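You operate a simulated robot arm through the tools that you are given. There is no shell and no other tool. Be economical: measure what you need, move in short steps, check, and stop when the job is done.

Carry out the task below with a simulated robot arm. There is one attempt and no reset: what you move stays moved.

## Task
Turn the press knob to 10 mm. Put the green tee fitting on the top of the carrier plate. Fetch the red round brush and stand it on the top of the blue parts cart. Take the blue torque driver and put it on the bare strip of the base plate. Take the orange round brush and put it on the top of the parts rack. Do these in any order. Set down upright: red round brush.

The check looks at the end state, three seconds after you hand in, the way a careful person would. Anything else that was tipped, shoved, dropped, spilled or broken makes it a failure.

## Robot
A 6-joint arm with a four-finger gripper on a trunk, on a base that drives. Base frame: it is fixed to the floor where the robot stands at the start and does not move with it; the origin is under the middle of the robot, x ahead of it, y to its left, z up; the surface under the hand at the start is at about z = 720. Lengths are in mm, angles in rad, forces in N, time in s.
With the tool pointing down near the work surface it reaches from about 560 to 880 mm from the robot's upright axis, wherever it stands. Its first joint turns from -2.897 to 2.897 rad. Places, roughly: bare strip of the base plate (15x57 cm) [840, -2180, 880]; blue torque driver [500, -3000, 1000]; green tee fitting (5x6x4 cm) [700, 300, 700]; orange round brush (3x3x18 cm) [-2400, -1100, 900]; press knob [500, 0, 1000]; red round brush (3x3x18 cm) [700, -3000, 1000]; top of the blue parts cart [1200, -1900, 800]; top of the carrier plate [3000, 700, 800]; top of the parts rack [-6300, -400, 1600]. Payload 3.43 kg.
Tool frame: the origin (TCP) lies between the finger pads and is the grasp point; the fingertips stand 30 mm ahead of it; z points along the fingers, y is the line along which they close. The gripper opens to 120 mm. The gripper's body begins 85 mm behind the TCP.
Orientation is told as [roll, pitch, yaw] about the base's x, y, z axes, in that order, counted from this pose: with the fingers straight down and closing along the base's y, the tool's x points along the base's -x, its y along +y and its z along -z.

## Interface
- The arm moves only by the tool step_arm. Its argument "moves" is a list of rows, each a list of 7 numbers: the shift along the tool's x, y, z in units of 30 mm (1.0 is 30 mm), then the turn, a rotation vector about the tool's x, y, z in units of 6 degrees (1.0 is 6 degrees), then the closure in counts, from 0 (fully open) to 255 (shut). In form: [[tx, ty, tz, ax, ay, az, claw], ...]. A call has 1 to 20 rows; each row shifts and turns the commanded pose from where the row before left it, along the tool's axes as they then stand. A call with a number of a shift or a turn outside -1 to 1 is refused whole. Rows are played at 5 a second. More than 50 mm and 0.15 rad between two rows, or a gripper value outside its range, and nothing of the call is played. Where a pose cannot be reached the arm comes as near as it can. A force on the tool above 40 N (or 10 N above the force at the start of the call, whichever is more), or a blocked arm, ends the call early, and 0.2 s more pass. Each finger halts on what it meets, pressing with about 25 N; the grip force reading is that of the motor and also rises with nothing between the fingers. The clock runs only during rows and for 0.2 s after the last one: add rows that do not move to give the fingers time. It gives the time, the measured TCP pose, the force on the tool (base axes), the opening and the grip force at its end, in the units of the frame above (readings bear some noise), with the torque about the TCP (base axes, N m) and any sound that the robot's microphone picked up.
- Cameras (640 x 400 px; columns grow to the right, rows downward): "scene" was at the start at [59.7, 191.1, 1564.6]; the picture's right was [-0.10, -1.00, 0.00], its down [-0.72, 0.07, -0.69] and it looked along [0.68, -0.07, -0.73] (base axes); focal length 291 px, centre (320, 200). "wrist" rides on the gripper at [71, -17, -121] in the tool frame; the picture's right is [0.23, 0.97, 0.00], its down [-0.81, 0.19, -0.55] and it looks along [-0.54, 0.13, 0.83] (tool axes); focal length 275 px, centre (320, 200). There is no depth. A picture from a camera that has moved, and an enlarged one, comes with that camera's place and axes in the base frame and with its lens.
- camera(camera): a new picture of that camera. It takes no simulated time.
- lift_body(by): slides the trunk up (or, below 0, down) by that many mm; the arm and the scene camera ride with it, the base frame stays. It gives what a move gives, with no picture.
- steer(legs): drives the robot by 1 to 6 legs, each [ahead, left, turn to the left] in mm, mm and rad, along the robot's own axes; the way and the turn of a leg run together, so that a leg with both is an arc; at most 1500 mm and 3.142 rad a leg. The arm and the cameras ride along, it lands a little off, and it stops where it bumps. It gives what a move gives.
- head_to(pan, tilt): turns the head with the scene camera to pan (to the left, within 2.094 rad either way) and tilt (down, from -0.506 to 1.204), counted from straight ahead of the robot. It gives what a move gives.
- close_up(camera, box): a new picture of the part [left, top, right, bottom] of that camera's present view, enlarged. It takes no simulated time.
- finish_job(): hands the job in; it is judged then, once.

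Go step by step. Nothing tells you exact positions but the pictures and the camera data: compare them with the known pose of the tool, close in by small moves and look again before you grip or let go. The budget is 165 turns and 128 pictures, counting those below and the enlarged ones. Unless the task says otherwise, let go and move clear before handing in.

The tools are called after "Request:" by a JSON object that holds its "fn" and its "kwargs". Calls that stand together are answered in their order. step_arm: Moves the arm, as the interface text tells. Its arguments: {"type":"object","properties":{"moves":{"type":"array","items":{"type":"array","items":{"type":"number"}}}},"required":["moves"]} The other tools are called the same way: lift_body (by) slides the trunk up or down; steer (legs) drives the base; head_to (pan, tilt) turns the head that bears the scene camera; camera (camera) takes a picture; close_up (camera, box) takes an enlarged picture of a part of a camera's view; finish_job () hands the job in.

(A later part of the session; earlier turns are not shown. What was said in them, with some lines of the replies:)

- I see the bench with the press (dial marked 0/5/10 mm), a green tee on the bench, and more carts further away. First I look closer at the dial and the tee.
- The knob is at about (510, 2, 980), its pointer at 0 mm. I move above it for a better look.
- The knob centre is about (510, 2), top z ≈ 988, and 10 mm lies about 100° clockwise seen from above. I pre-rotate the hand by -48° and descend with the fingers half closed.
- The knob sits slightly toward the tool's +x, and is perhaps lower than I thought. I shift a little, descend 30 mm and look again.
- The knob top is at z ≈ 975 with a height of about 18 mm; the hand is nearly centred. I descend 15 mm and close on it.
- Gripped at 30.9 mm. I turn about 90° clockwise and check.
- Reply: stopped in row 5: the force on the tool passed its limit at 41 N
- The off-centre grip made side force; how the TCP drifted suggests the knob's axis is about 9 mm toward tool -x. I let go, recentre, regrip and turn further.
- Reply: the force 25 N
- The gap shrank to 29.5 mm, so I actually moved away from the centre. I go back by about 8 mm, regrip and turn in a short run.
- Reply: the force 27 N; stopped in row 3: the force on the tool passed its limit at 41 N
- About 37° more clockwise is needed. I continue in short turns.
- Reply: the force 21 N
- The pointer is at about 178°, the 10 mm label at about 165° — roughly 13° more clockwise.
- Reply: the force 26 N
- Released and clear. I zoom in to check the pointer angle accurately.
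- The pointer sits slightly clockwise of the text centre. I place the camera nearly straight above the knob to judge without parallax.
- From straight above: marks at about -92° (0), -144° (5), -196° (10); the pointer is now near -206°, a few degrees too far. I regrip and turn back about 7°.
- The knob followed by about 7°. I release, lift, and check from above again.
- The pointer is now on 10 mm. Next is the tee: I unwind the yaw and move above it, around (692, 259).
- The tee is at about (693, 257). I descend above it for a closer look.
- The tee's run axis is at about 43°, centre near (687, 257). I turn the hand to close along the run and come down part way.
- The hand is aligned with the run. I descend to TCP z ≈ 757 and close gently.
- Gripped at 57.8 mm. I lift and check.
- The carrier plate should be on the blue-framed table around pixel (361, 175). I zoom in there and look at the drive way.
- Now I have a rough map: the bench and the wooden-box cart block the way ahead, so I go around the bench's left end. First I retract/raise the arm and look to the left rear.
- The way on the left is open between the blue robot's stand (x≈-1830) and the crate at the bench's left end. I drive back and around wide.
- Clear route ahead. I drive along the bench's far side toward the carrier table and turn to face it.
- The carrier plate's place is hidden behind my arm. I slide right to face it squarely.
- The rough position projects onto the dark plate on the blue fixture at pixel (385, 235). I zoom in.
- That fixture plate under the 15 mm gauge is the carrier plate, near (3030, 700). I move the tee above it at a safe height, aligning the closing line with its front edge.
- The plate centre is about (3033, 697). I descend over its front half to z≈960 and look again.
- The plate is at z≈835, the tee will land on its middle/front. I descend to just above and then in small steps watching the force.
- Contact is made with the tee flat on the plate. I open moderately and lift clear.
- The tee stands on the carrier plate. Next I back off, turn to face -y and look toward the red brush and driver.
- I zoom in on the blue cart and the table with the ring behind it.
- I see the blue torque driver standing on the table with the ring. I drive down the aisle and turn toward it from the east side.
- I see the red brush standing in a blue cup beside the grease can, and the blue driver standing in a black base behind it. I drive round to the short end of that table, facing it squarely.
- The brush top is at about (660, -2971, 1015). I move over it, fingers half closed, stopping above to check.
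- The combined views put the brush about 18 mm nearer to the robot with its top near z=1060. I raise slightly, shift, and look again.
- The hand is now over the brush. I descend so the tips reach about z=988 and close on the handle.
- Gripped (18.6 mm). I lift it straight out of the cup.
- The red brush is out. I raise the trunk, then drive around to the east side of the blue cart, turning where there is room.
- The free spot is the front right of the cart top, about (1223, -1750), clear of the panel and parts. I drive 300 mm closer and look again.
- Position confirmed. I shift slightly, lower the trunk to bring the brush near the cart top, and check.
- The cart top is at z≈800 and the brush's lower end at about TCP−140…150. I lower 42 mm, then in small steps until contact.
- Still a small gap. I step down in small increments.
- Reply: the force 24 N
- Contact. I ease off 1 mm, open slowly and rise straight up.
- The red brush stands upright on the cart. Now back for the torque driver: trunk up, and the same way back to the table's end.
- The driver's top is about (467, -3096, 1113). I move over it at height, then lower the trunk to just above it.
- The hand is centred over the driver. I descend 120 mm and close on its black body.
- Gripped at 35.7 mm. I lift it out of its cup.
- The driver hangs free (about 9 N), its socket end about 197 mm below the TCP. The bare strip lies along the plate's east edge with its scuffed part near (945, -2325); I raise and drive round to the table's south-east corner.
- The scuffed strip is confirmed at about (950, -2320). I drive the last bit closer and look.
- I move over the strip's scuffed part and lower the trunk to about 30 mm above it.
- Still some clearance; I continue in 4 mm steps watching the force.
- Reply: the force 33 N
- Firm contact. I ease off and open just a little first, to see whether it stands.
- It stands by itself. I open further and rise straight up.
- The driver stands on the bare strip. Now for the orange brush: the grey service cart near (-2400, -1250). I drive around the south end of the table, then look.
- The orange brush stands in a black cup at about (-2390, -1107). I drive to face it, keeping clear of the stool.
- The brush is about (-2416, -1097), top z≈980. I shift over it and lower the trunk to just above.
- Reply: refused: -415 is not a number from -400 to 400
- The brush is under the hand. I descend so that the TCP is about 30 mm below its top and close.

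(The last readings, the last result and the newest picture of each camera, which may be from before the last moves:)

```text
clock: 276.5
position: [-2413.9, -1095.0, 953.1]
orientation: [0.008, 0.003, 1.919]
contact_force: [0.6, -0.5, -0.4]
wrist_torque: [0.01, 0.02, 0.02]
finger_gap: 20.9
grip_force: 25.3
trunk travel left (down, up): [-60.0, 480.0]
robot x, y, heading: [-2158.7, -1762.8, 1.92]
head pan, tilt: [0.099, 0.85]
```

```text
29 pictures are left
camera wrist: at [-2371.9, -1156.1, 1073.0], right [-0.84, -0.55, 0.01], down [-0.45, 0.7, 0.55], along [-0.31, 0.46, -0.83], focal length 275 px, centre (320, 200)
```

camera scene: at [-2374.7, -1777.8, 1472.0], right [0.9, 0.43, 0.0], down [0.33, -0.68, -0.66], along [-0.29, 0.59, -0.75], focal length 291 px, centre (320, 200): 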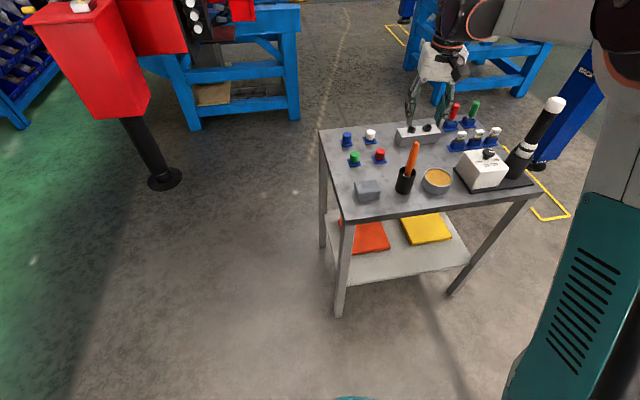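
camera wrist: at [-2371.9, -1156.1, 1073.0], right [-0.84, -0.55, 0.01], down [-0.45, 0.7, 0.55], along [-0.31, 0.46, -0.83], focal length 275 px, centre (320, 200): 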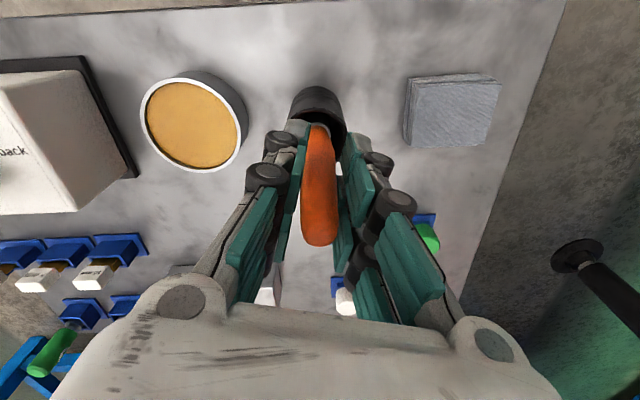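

Gripped. I lift it straight out and raise the trunk, then look west toward the rack.

Request:
{"fn": "step_arm", "kwargs": {"moves": [[0, 0, -0.5, 0, 0, 0, 228], [0, 0, -0.8, 0, 0, 0, 228], [0, 0, -1, 0, 0, 0, 228], [0, 0, -1, 0, 0, 0, 228], [0, 0, -1, 0, 0, 0, 228], [0, 0, -1, 0, 0, 0, 228], [0, 0, -1, 0, 0, 0, 228], [0, 0, 0, 0, 0, 0, 228]]}}

Request:
{"fn": "lift_body", "kwargs": {"by": 300}}

Request:
{"fn": "head_to", "kwargs": {"pan": 0.75, "tilt": 0.25}}

Request:
{"fn": "camera", "kwargs": {"camera": "scene"}}

Request:
{"fn": "camera", "kwargs": {"camera": "wrist"}}

```text
clock: 278.3
position: [-2411.8, -1093.3, 1142.7]
orientation: [0.006, 0.001, 1.921]
contact_force: [0.3, -0.3, -0.5]
wrist_torque: [0.01, 0.02, 0.0]
finger_gap: 21.2
grip_force: 25.3
trunk travel left (down, up): [-60.0, 480.0]
robot x, y, heading: [-2161.4, -1760.3, 1.917]
head pan, tilt: [0.099, 0.85]
```

```text
clock: 281.3
position: [-2413.2, -1093.0, 1441.7]
orientation: [0.008, 0.002, 1.92]
contact_force: [-0.2, -0.3, 0.0]
wrist_torque: [0.0, 0.02, 0.01]
finger_gap: 20.5
grip_force: 25.1
trunk travel left (down, up): [-360.0, 180.0]
robot x, y, heading: [-2160.0, -1759.0, 1.921]
head pan, tilt: [0.099, 0.85]
```

```text
clock: 282.3
position: [-2411.0, -1093.6, 1441.9]
orientation: [0.006, 0.002, 1.92]
contact_force: [-0.4, -0.4, 0.1]
wrist_torque: [0.0, -0.01, 0.02]
finger_gap: 20.8
grip_force: 25.0
trunk travel left (down, up): [-360.0, 180.0]
robot x, y, heading: [-2158.9, -1758.4, 1.918]
head pan, tilt: [0.75, 0.25]
```

```text
28 pictures are left
camera scene: at [-2424.0, -1805.6, 1824.9], right [0.46, 0.89, 0.0], down [0.22, -0.11, -0.97], along [-0.86, 0.44, -0.25], focal length 291 px, centre (320, 200)
```

scene: 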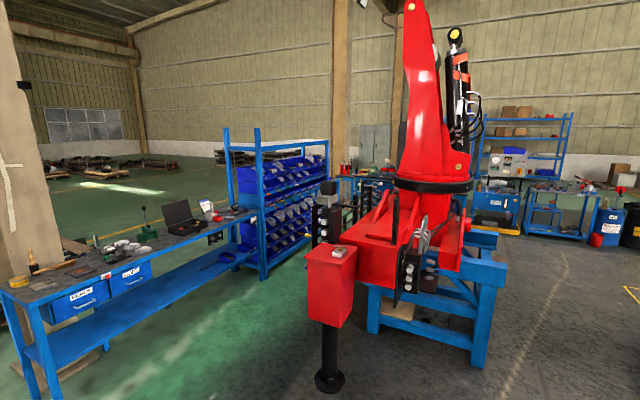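

```text
27 pictures are left
camera wrist: at [-2370.5, -1154.6, 1562.4], right [-0.84, -0.55, 0.01], down [-0.45, 0.7, 0.55], along [-0.31, 0.46, -0.83], focal length 275 px, centre (320, 200)
```

wrist: 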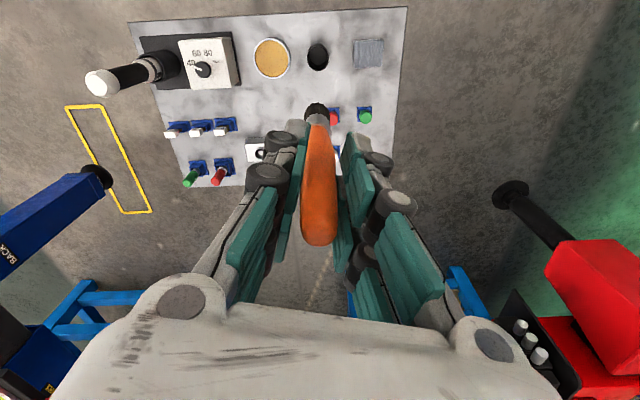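

The rack with blue bins lies to the west; its front left corner is near (-5620, -960), top about 1610. I turn left here, then drive along the corridor between the workbench and the red machine and look again.

Request:
{"fn": "steer", "kwargs": {"legs": [[0, 0, 1.807], [1000, -555, 0], [961, -1082, 0]]}}

Request:
{"fn": "head_to", "kwargs": {"pan": -0.5, "tilt": 0.2}}

Request:
{"fn": "camera", "kwargs": {"camera": "scene"}}

```text
clock: 299.4
position: [-5291.6, -1939.9, 1441.5]
orientation: [0.008, 0.004, -2.539]
contact_force: [0.0, -0.2, -0.7]
wrist_torque: [-0.02, 0.0, 0.02]
finger_gap: 20.8
grip_force: 24.7
trunk travel left (down, up): [-360.0, 180.0]
robot x, y, heading: [-4709.6, -1530.5, -2.54]
head pan, tilt: [0.75, 0.25]
```

```text
clock: 300.8
position: [-5291.5, -1939.7, 1442.4]
orientation: [0.007, 0.002, -2.539]
contact_force: [-0.1, -0.6, 0.3]
wrist_torque: [-0.02, 0.04, 0.0]
finger_gap: 20.8
grip_force: 24.7
trunk travel left (down, up): [-360.0, 180.0]
robot x, y, heading: [-4708.4, -1528.4, -2.542]
head pan, tilt: [-0.499, 0.201]
```

```text
26 pictures are left
camera scene: at [-4672.5, -1693.9, 1829.6], right [-0.1, 0.99, 0.0], down [0.2, 0.02, -0.98], along [-0.97, -0.1, -0.2], focal length 291 px, centre (320, 200)
```

scene: 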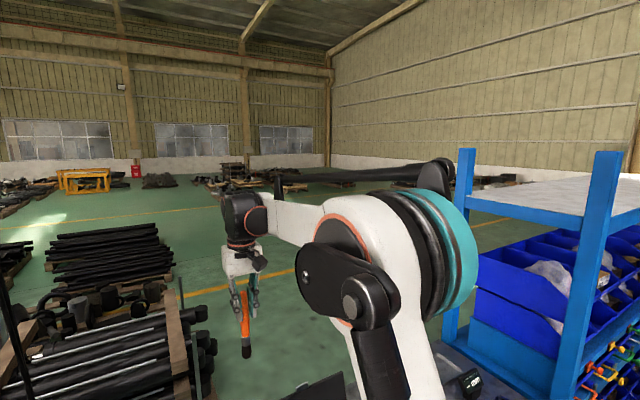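

The rack's top is an empty open shelf between posts. I raise the trunk fully, retract the arm, and look further right before going on.

Request:
{"fn": "lift_body", "kwargs": {"by": 178}}

Request:
{"fn": "step_arm", "kwargs": {"moves": [[1, 0, -0.5, 0, 0, 0, 228], [1, 0, -0.5, 0, 0, 0, 228], [1, 0, -0.5, 0, 0, 0, 228], [1, 0, -0.5, 0, 0, 0, 228], [1, 0, -0.5, 0, 0, 0, 228], [0, 0, -1, 0, 0, 0, 228], [0, 0, -1, 0, 0, 0, 228], [0, 0, -1, 0, 0, 0, 228], [0, 0, 0, 0, 0, 0, 228]]}}

Request:
{"fn": "head_to", "kwargs": {"pan": -1.15, "tilt": 0.35}}

Request:
{"fn": "camera", "kwargs": {"camera": "scene"}}

```text
clock: 302.8
position: [-5291.7, -1941.3, 1619.4]
orientation: [0.007, 0.004, -2.541]
contact_force: [0.5, -0.1, -0.6]
wrist_torque: [-0.01, 0.02, -0.01]
finger_gap: 20.8
grip_force: 24.9
trunk travel left (down, up): [-538.0, 2.0]
robot x, y, heading: [-4708.7, -1531.9, -2.54]
head pan, tilt: [-0.499, 0.201]
```

```text
clock: 304.8
position: [-5169.8, -1855.8, 1785.2]
orientation: [0.007, 0.003, -2.541]
contact_force: [-0.5, -0.7, -0.4]
wrist_torque: [-0.01, -0.02, -0.01]
finger_gap: 21.1
grip_force: 25.2
trunk travel left (down, up): [-538.0, 2.0]
robot x, y, heading: [-4707.9, -1531.5, -2.541]
head pan, tilt: [-0.499, 0.201]
```

```text
clock: 305.8
position: [-5169.3, -1854.9, 1785.3]
orientation: [0.008, 0.001, -2.539]
contact_force: [0.0, 0.1, -0.7]
wrist_torque: [0.0, 0.01, -0.01]
finger_gap: 21.0
grip_force: 25.0
trunk travel left (down, up): [-538.0, 2.0]
robot x, y, heading: [-4710.0, -1530.5, -2.542]
head pan, tilt: [-1.15, 0.351]
```

```text
25 pictures are left
camera scene: at [-4659.0, -1635.7, 1993.6], right [0.52, 0.85, 0.0], down [0.29, -0.18, -0.94], along [-0.8, 0.49, -0.34], focal length 291 px, centre (320, 200)
```

scene: 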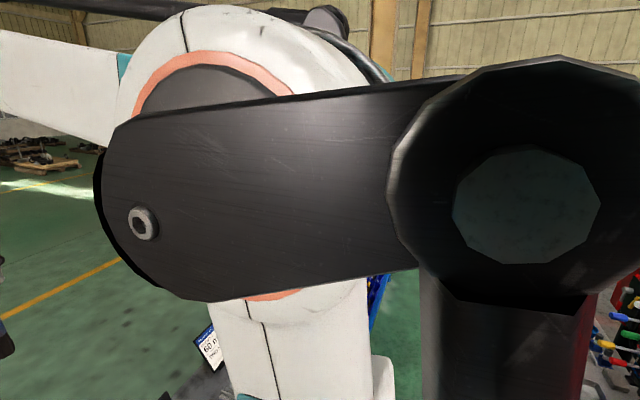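

My own arm blocks the view. I turn right so the rack lies to the left front.

Request:
{"fn": "steer", "kwargs": {"legs": [[0, 0, -1.3]]}}

Request:
{"fn": "head_to", "kwargs": {"pan": 0.3, "tilt": 0.4}}

Request:
{"fn": "camera", "kwargs": {"camera": "scene"}}

```text
clock: 309.5
position: [-5139.5, -1163.0, 1784.7]
orientation: [0.008, 0.002, 2.423]
contact_force: [-0.3, -0.4, -0.4]
wrist_torque: [0.02, 0.01, 0.01]
finger_gap: 21.0
grip_force: 25.1
trunk travel left (down, up): [-538.0, 2.0]
robot x, y, heading: [-4712.5, -1527.0, 2.424]
head pan, tilt: [-1.15, 0.351]
```

```text
clock: 311.0
position: [-5139.9, -1164.5, 1784.1]
orientation: [0.007, 0.001, 2.423]
contact_force: [0.1, -0.9, 0.1]
wrist_torque: [0.04, -0.02, 0.02]
finger_gap: 20.8
grip_force: 25.2
trunk travel left (down, up): [-538.0, 2.0]
robot x, y, heading: [-4709.8, -1529.2, 2.423]
head pan, tilt: [0.3, 0.4]
```

```text
24 pictures are left
camera scene: at [-4910.7, -1656.1, 1989.0], right [0.41, 0.91, 0.0], down [0.36, -0.16, -0.92], along [-0.84, 0.38, -0.39], focal length 291 px, centre (320, 200)
```

scene: 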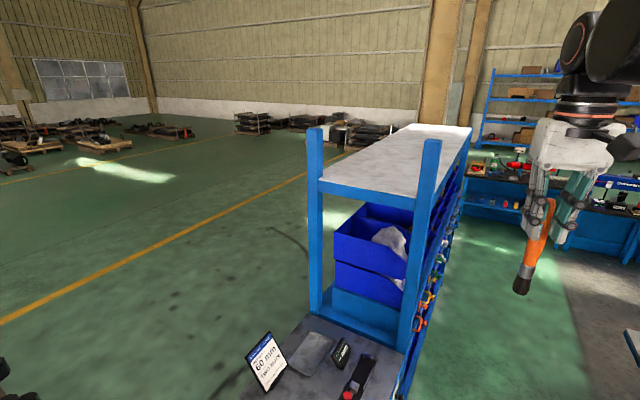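

The rack top is clear now: front left corner about (-5577, -959), z≈1600, front edge running toward (-0.59, 0.8). I check the floor on the right before driving along its front.

Request:
{"fn": "head_to", "kwargs": {"pan": -0.25, "tilt": 0.7}}

Request:
{"fn": "camera", "kwargs": {"camera": "scene"}}

```text
clock: 312.0
position: [-5140.5, -1162.9, 1784.3]
orientation: [0.008, 0.002, 2.423]
contact_force: [-0.5, -0.7, -0.6]
wrist_torque: [0.03, 0.0, -0.01]
finger_gap: 21.1
grip_force: 25.2
trunk travel left (down, up): [-538.0, 2.0]
robot x, y, heading: [-4712.8, -1528.8, 2.422]
head pan, tilt: [-0.25, 0.7]
```

```text
23 pictures are left
camera scene: at [-4883.3, -1628.3, 1967.2], right [0.75, 0.66, 0.0], down [0.39, -0.45, -0.8], along [-0.53, 0.6, -0.6], focal length 291 px, centre (320, 200)
```

scene: 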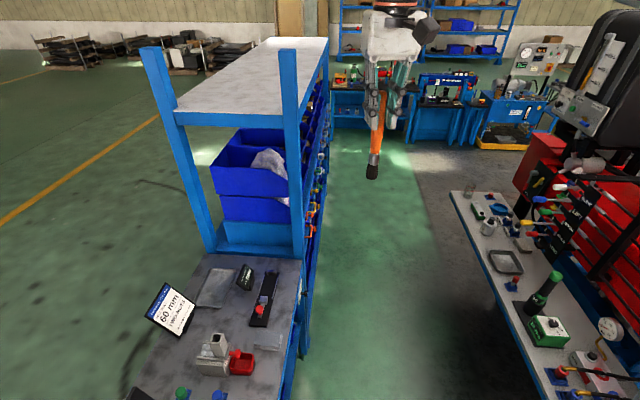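

I'm already in the corridor between the rack and another bench (about 880 mm wide). I drive along it parallel to the rack front, staying about 500 mm from the rack.

Request:
{"fn": "steer", "kwargs": {"legs": [[1156, -402, 0]]}}

Request:
{"fn": "step_arm", "kwargs": {"moves": [[0, 0, -1, 0, 0, 0, 228], [0, 0, -1, 0, 0, 0, 228], [0, 0, 0, 0, 0, 0, 228]]}}

Request:
{"fn": "head_to", "kwargs": {"pan": 0.8, "tilt": 0.6}}

Request:
{"fn": "camera", "kwargs": {"camera": "scene"}}

```text
clock: 318.2
position: [-5739.3, -92.4, 1784.9]
orientation: [0.008, 0.004, 2.419]
contact_force: [-0.4, -0.3, 0.3]
wrist_torque: [-0.02, 0.0, -0.04]
finger_gap: 20.7
grip_force: 25.0
trunk travel left (down, up): [-538.0, 2.0]
robot x, y, heading: [-5310.9, -459.2, 2.42]
head pan, tilt: [-0.25, 0.7]
```

```text
clock: 319.0
position: [-5739.7, -93.5, 1844.8]
orientation: [0.006, 0.004, 2.421]
contact_force: [0.5, -0.6, -0.6]
wrist_torque: [-0.01, -0.02, -0.02]
finger_gap: 20.8
grip_force: 25.4
trunk travel left (down, up): [-538.0, 2.0]
robot x, y, heading: [-5309.7, -461.5, 2.422]
head pan, tilt: [-0.25, 0.7]
```

```text
clock: 320.3
position: [-5739.2, -93.0, 1844.6]
orientation: [0.006, 0.001, 2.419]
contact_force: [-0.1, 0.3, -1.6]
wrist_torque: [0.0, 0.02, 0.02]
finger_gap: 20.8
grip_force: 24.9
trunk travel left (down, up): [-538.0, 2.0]
robot x, y, heading: [-5308.1, -465.5, 2.417]
head pan, tilt: [0.799, 0.6]
```

```text
22 pictures are left
camera scene: at [-5515.7, -631.1, 1970.8], right [-0.08, 1.0, 0.0], down [0.56, 0.04, -0.82], along [-0.82, -0.06, -0.57], focal length 291 px, centre (320, 200)
```

scene: 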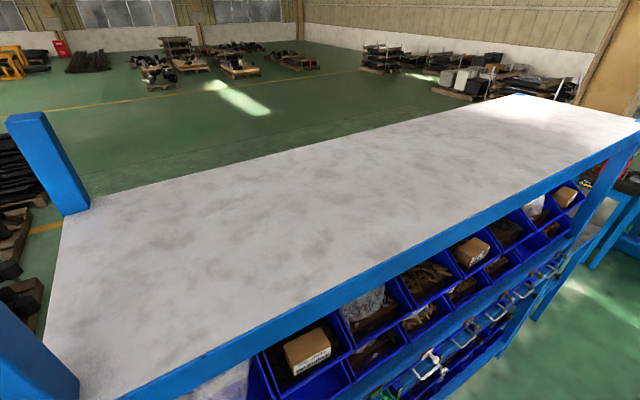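

The shelf's geometry is confirmed. I turn left to bring the brush over the shelf.

Request:
{"fn": "steer", "kwargs": {"legs": [[0, 0, 1.351]]}}

Request:
{"fn": "head_to", "kwargs": {"pan": 0.0, "tilt": 0.6}}

Request:
{"fn": "camera", "kwargs": {"camera": "scene"}}

Request:
{"fn": "camera", "kwargs": {"camera": "wrist"}}

```text
clock: 324.1
position: [-5754.6, -810.5, 1844.2]
orientation: [0.007, 0.003, -2.494]
contact_force: [1.3, 0.4, -0.2]
wrist_torque: [0.0, 0.0, 0.03]
finger_gap: 20.8
grip_force: 25.1
trunk travel left (down, up): [-538.0, 2.0]
robot x, y, heading: [-5309.9, -466.4, -2.495]
head pan, tilt: [0.799, 0.6]
```

```text
clock: 325.2
position: [-5754.3, -809.2, 1843.3]
orientation: [0.007, 0.001, -2.493]
contact_force: [1.1, 0.8, -0.7]
wrist_torque: [0.02, 0.03, 0.03]
finger_gap: 20.8
grip_force: 24.2
trunk travel left (down, up): [-538.0, 2.0]
robot x, y, heading: [-5312.1, -458.0, -2.494]
head pan, tilt: [0.0, 0.6]
```

```text
21 pictures are left
camera scene: at [-5243.6, -662.4, 1970.8], right [-0.61, 0.8, 0.0], down [0.45, 0.34, -0.82], along [-0.66, -0.5, -0.57], focal length 291 px, centre (320, 200)
```

scene: 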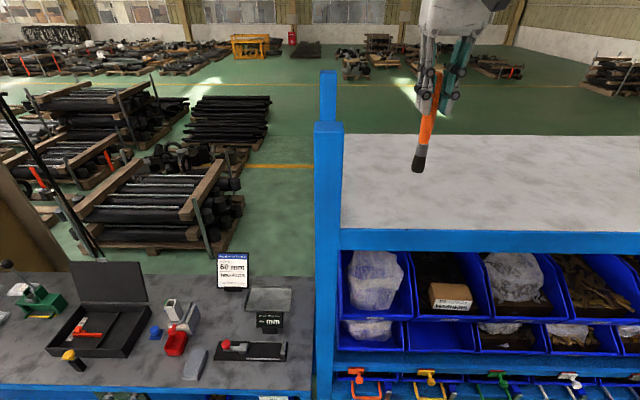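

```text
20 pictures are left
camera wrist: at [-5707.8, -752.7, 1964.7], right [0.77, -0.64, 0.01], down [-0.53, -0.64, 0.55], along [-0.35, -0.43, -0.83], focal length 275 px, centre (320, 200)
```

wrist: 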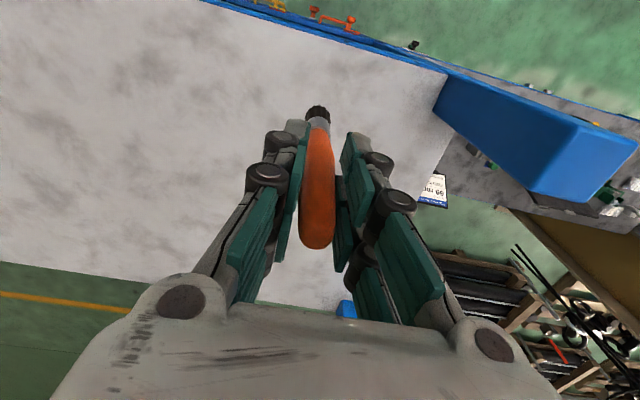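

The brush is over the shelf front. I move 90 mm further in and 55 mm away from the corner post, then lower.

Request:
{"fn": "step_arm", "kwargs": {"moves": [[-0.8, -0.5, 0, 0, 0, 0, 228], [-0.8, -0.5, 0, 0, 0, 0, 228], [-0.8, -0.5, 0, 0, 0, 0, 228], [-0.6, -0.4, 0, 0, 0, 0, 228], [0, 0, 0, 0, 0, 0, 228]]}}

Request:
{"fn": "lift_body", "kwargs": {"by": -70}}

Request:
{"fn": "camera", "kwargs": {"camera": "scene"}}

Request:
{"fn": "camera", "kwargs": {"camera": "wrist"}}

```text
clock: 326.4
position: [-5859.4, -817.6, 1842.4]
orientation: [0.008, 0.001, -2.493]
contact_force: [1.4, 0.3, 0.2]
wrist_torque: [0.01, 0.03, 0.0]
finger_gap: 20.8
grip_force: 25.4
trunk travel left (down, up): [-538.0, 2.0]
robot x, y, heading: [-5312.4, -462.5, -2.49]
head pan, tilt: [0.0, 0.6]
```

```text
clock: 327.5
position: [-5860.4, -818.0, 1771.9]
orientation: [0.008, 0.002, -2.494]
contact_force: [-0.3, -0.1, -1.2]
wrist_torque: [0.01, -0.02, 0.03]
finger_gap: 20.7
grip_force: 25.0
trunk travel left (down, up): [-468.0, 72.0]
robot x, y, heading: [-5310.7, -458.8, -2.495]
head pan, tilt: [0.0, 0.6]
```

```text
19 pictures are left
camera scene: at [-5243.9, -662.3, 1900.9], right [-0.6, 0.8, 0.0], down [0.45, 0.34, -0.82], along [-0.66, -0.5, -0.57], focal length 291 px, centre (320, 200)
```

scene: 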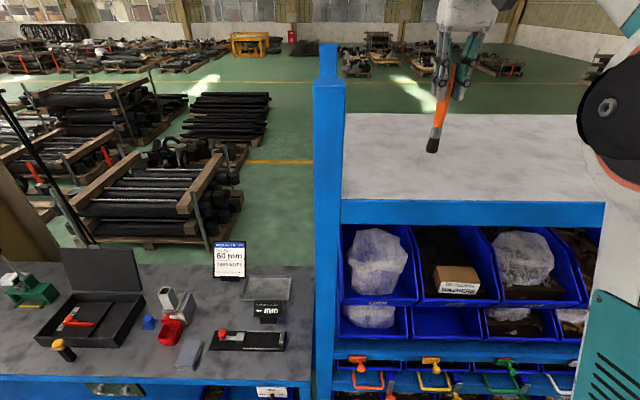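

```text
18 pictures are left
camera wrist: at [-5814.7, -761.8, 1892.9], right [0.77, -0.64, 0.01], down [-0.53, -0.64, 0.55], along [-0.35, -0.43, -0.83], focal length 275 px, centre (320, 200)
```

wrist: 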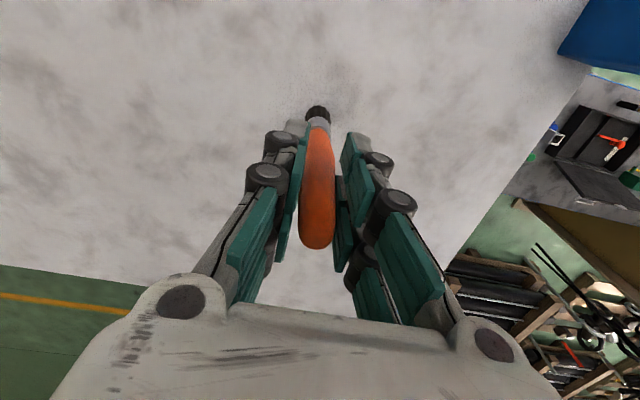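

The bristle end is about 20 mm above the shelf. I lower in small steps.

Request:
{"fn": "step_arm", "kwargs": {"moves": [[0, 0, 0.35, 0, 0, 0, 228], [0, 0, 0, 0, 0, 0, 228]]}}

Request:
{"fn": "step_arm", "kwargs": {"moves": [[0, 0, 0.12, 0, 0, 0, 228], [0, 0, 0, 0, 0, 0, 228]]}}

Request:
{"fn": "step_arm", "kwargs": {"moves": [[0, 0, 0.1, 0, 0, 0, 228], [0, 0, 0, 0, 0, 0, 228]]}}

Request:
{"fn": "close_up", "kwargs": {"camera": "scene", "box": [380, 80, 500, 190]}}

```text
clock: 328.1
position: [-5861.5, -818.3, 1761.1]
orientation: [0.008, 0.002, -2.491]
contact_force: [0.0, -0.5, -0.4]
wrist_torque: [-0.02, 0.0, 0.02]
finger_gap: 20.7
grip_force: 24.8
trunk travel left (down, up): [-468.0, 72.0]
robot x, y, heading: [-5312.2, -459.2, -2.495]
head pan, tilt: [0.0, 0.6]
```

```text
clock: 328.7
position: [-5862.5, -819.0, 1758.3]
orientation: [0.008, 0.002, -2.491]
contact_force: [-0.1, -0.4, 0.3]
wrist_torque: [0.02, 0.01, -0.01]
finger_gap: 20.9
grip_force: 24.6
trunk travel left (down, up): [-468.0, 72.0]
robot x, y, heading: [-5307.5, -460.3, -2.491]
head pan, tilt: [0.0, 0.6]
```

```text
clock: 329.3
position: [-5861.2, -819.6, 1755.9]
orientation: [0.007, 0.001, -2.491]
contact_force: [0.1, 0.3, -0.6]
wrist_torque: [-0.01, 0.0, -0.01]
finger_gap: 20.6
grip_force: 25.3
trunk travel left (down, up): [-468.0, 72.0]
robot x, y, heading: [-5309.0, -458.5, -2.489]
head pan, tilt: [0.0, 0.6]
```

```text
3.64 times, centred on (440, 135) of scene
camera zoom: at [-5243.8, -662.3, 1900.8], right [-0.6, 0.8, 0.0], down [0.45, 0.34, -0.82], along [-0.66, -0.5, -0.57], focal length 1059 px, centre (-116, 436)
```

zoom: 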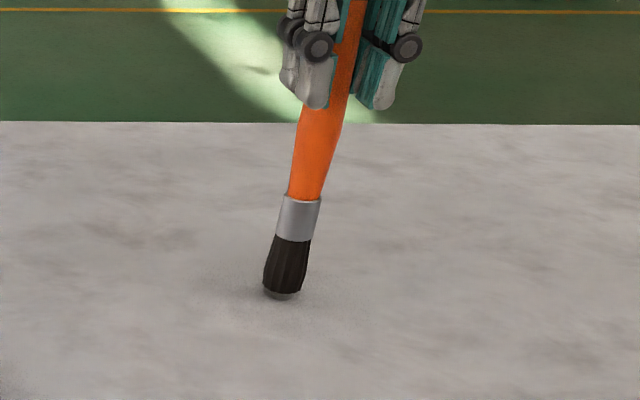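

Request:
{"fn": "step_arm", "kwargs": {"moves": [[0, 0, 0.1, 0, 0, 0, 228], [0, 0, 0, 0, 0, 0, 228]]}}

Request:
{"fn": "step_arm", "kwargs": {"moves": [[0, 0, 0.1, 0, 0, 0, 228], [0, 0, 0, 0, 0, 0, 228]]}}

Request:
{"fn": "step_arm", "kwargs": {"moves": [[0, 0, 0.08, 0, 0, 0, 228], [0, 0, 0, 0, 0, 0, 228]]}}

```text
clock: 329.9
position: [-5860.7, -818.5, 1752.1]
orientation: [0.007, 0.002, -2.493]
contact_force: [-0.8, -0.4, -0.1]
wrist_torque: [0.02, 0.04, -0.01]
finger_gap: 20.6
grip_force: 25.1
trunk travel left (down, up): [-468.0, 72.0]
robot x, y, heading: [-5308.0, -459.6, -2.495]
head pan, tilt: [0.0, 0.6]
```

```text
clock: 330.5
position: [-5862.0, -817.7, 1749.7]
orientation: [0.007, 0.002, -2.491]
contact_force: [0.5, 0.0, -0.5]
wrist_torque: [-0.02, 0.02, -0.01]
finger_gap: 20.9
grip_force: 24.9
trunk travel left (down, up): [-468.0, 72.0]
robot x, y, heading: [-5310.3, -458.2, -2.49]
head pan, tilt: [0.0, 0.6]
```

```text
clock: 331.1
position: [-5859.9, -817.6, 1747.2]
orientation: [0.007, 0.002, -2.493]
contact_force: [-1.7, -0.9, 22.0]
wrist_torque: [-0.22, 0.29, -0.03]
finger_gap: 20.9
grip_force: 24.6
trunk travel left (down, up): [-468.0, 72.0]
robot x, y, heading: [-5311.3, -460.5, -2.495]
head pan, tilt: [0.0, 0.6]
```

Contact (22 N). I open slowly, only a little, and check that it stands.

Request:
{"fn": "step_arm", "kwargs": {"moves": [[0, 0, -0.03, 0, 0, 0, 222], [0, 0, 0, 0, 0, 0, 214], [0, 0, 0, 0, 0, 0, 207], [0, 0, 0, 0, 0, 0, 200], [0, 0, 0, 0, 0, 0, 193], [0, 0, 0, 0, 0, 0, 188], [0, 0, 0, 0, 0, 0, 188]]}}

Request:
{"fn": "close_up", "kwargs": {"camera": "scene", "box": [380, 80, 500, 190]}}

```text
clock: 332.7
position: [-5861.4, -818.5, 1747.8]
orientation: [0.006, 0.001, -2.491]
contact_force: [0.1, 0.8, -1.2]
wrist_torque: [-0.02, 0.04, -0.01]
finger_gap: 31.6
grip_force: 0.0
trunk travel left (down, up): [-468.0, 72.0]
robot x, y, heading: [-5308.8, -461.4, -2.494]
head pan, tilt: [0.0, 0.6]
```

```text
3.64 times, centred on (440, 135) of scene
camera zoom: at [-5243.7, -662.3, 1900.8], right [-0.6, 0.8, 0.0], down [0.45, 0.34, -0.82], along [-0.66, -0.5, -0.57], focal length 1059 px, centre (-116, 436)
```

zoom: 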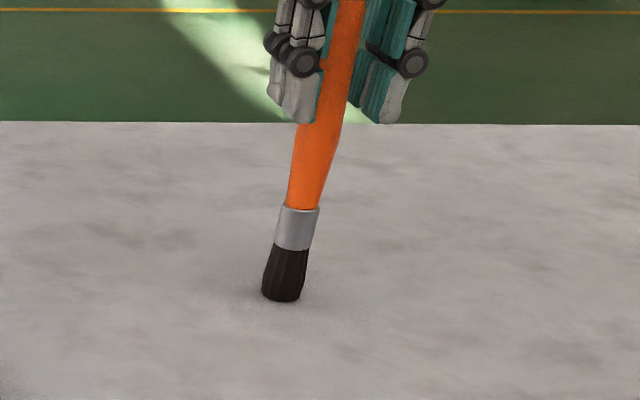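

It stands. I open wide and rise clear.

Request:
{"fn": "step_arm", "kwargs": {"moves": [[0, 0, 0, 0, 0, 0, 160], [0, 0, 0, 0, 0, 0, 130], [0, 0, 0, 0, 0, 0, 120], [0, 0, -0.3, 0, 0, 0, 120], [0, 0, -0.7, 0, 0, 0, 120], [0, 0, -1, 0, 0, 0, 120], [0, 0, -1, 0, 0, 0, 120], [0, 0, 0, 0, 0, 0, 120]]}}

Request:
{"fn": "lift_body", "kwargs": {"by": 70}}

Request:
{"fn": "camera", "kwargs": {"camera": "scene"}}

```text
clock: 334.5
position: [-5861.9, -817.1, 1836.5]
orientation: [0.009, 0.002, -2.49]
contact_force: [0.4, 1.5, -0.2]
wrist_torque: [-0.03, 0.04, 0.0]
finger_gap: 63.6
grip_force: 0.0
trunk travel left (down, up): [-468.0, 72.0]
robot x, y, heading: [-5309.1, -460.4, -2.491]
head pan, tilt: [0.0, 0.6]
```

```text
clock: 335.6
position: [-5863.1, -818.0, 1906.6]
orientation: [0.006, 0.002, -2.491]
contact_force: [-0.4, -0.1, 0.0]
wrist_torque: [0.0, 0.02, 0.0]
finger_gap: 63.7
grip_force: 0.1
trunk travel left (down, up): [-538.0, 2.0]
robot x, y, heading: [-5313.6, -460.3, -2.494]
head pan, tilt: [0.0, 0.6]
```

```text
15 pictures are left
camera scene: at [-5244.1, -662.6, 1970.7], right [-0.6, 0.8, 0.0], down [0.45, 0.34, -0.82], along [-0.66, -0.5, -0.57], focal length 291 px, centre (320, 200)
```

scene: 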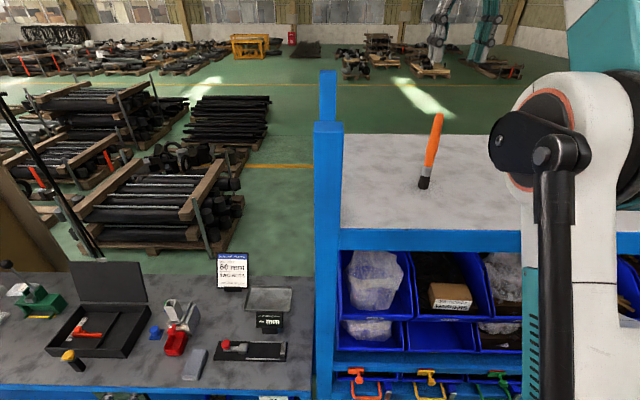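

The orange brush stands on the rack top, and the hand is well clear. All five jobs are done, so I hand in.

Request:
{"fn": "finish_job", "kwargs": {}}

```text
The job is handed in.
```

I handed in with all five parts done:
- **Press knob:** turned to the 10 mm mark. The pointer read about 3° from the centre of the label.
- **Green tee fitting:** on the carrier plate. I took this to be the plate on the blue fixture with the 15 mm gap gauge, because it was closest to the rough position.
- **Red round brush:** standing upright on the blue parts cart.
- **Blue torque driver:** standing on its socket end on the bare strip of the base plate.
- **Orange round brush:** standing on top of the parts rack.
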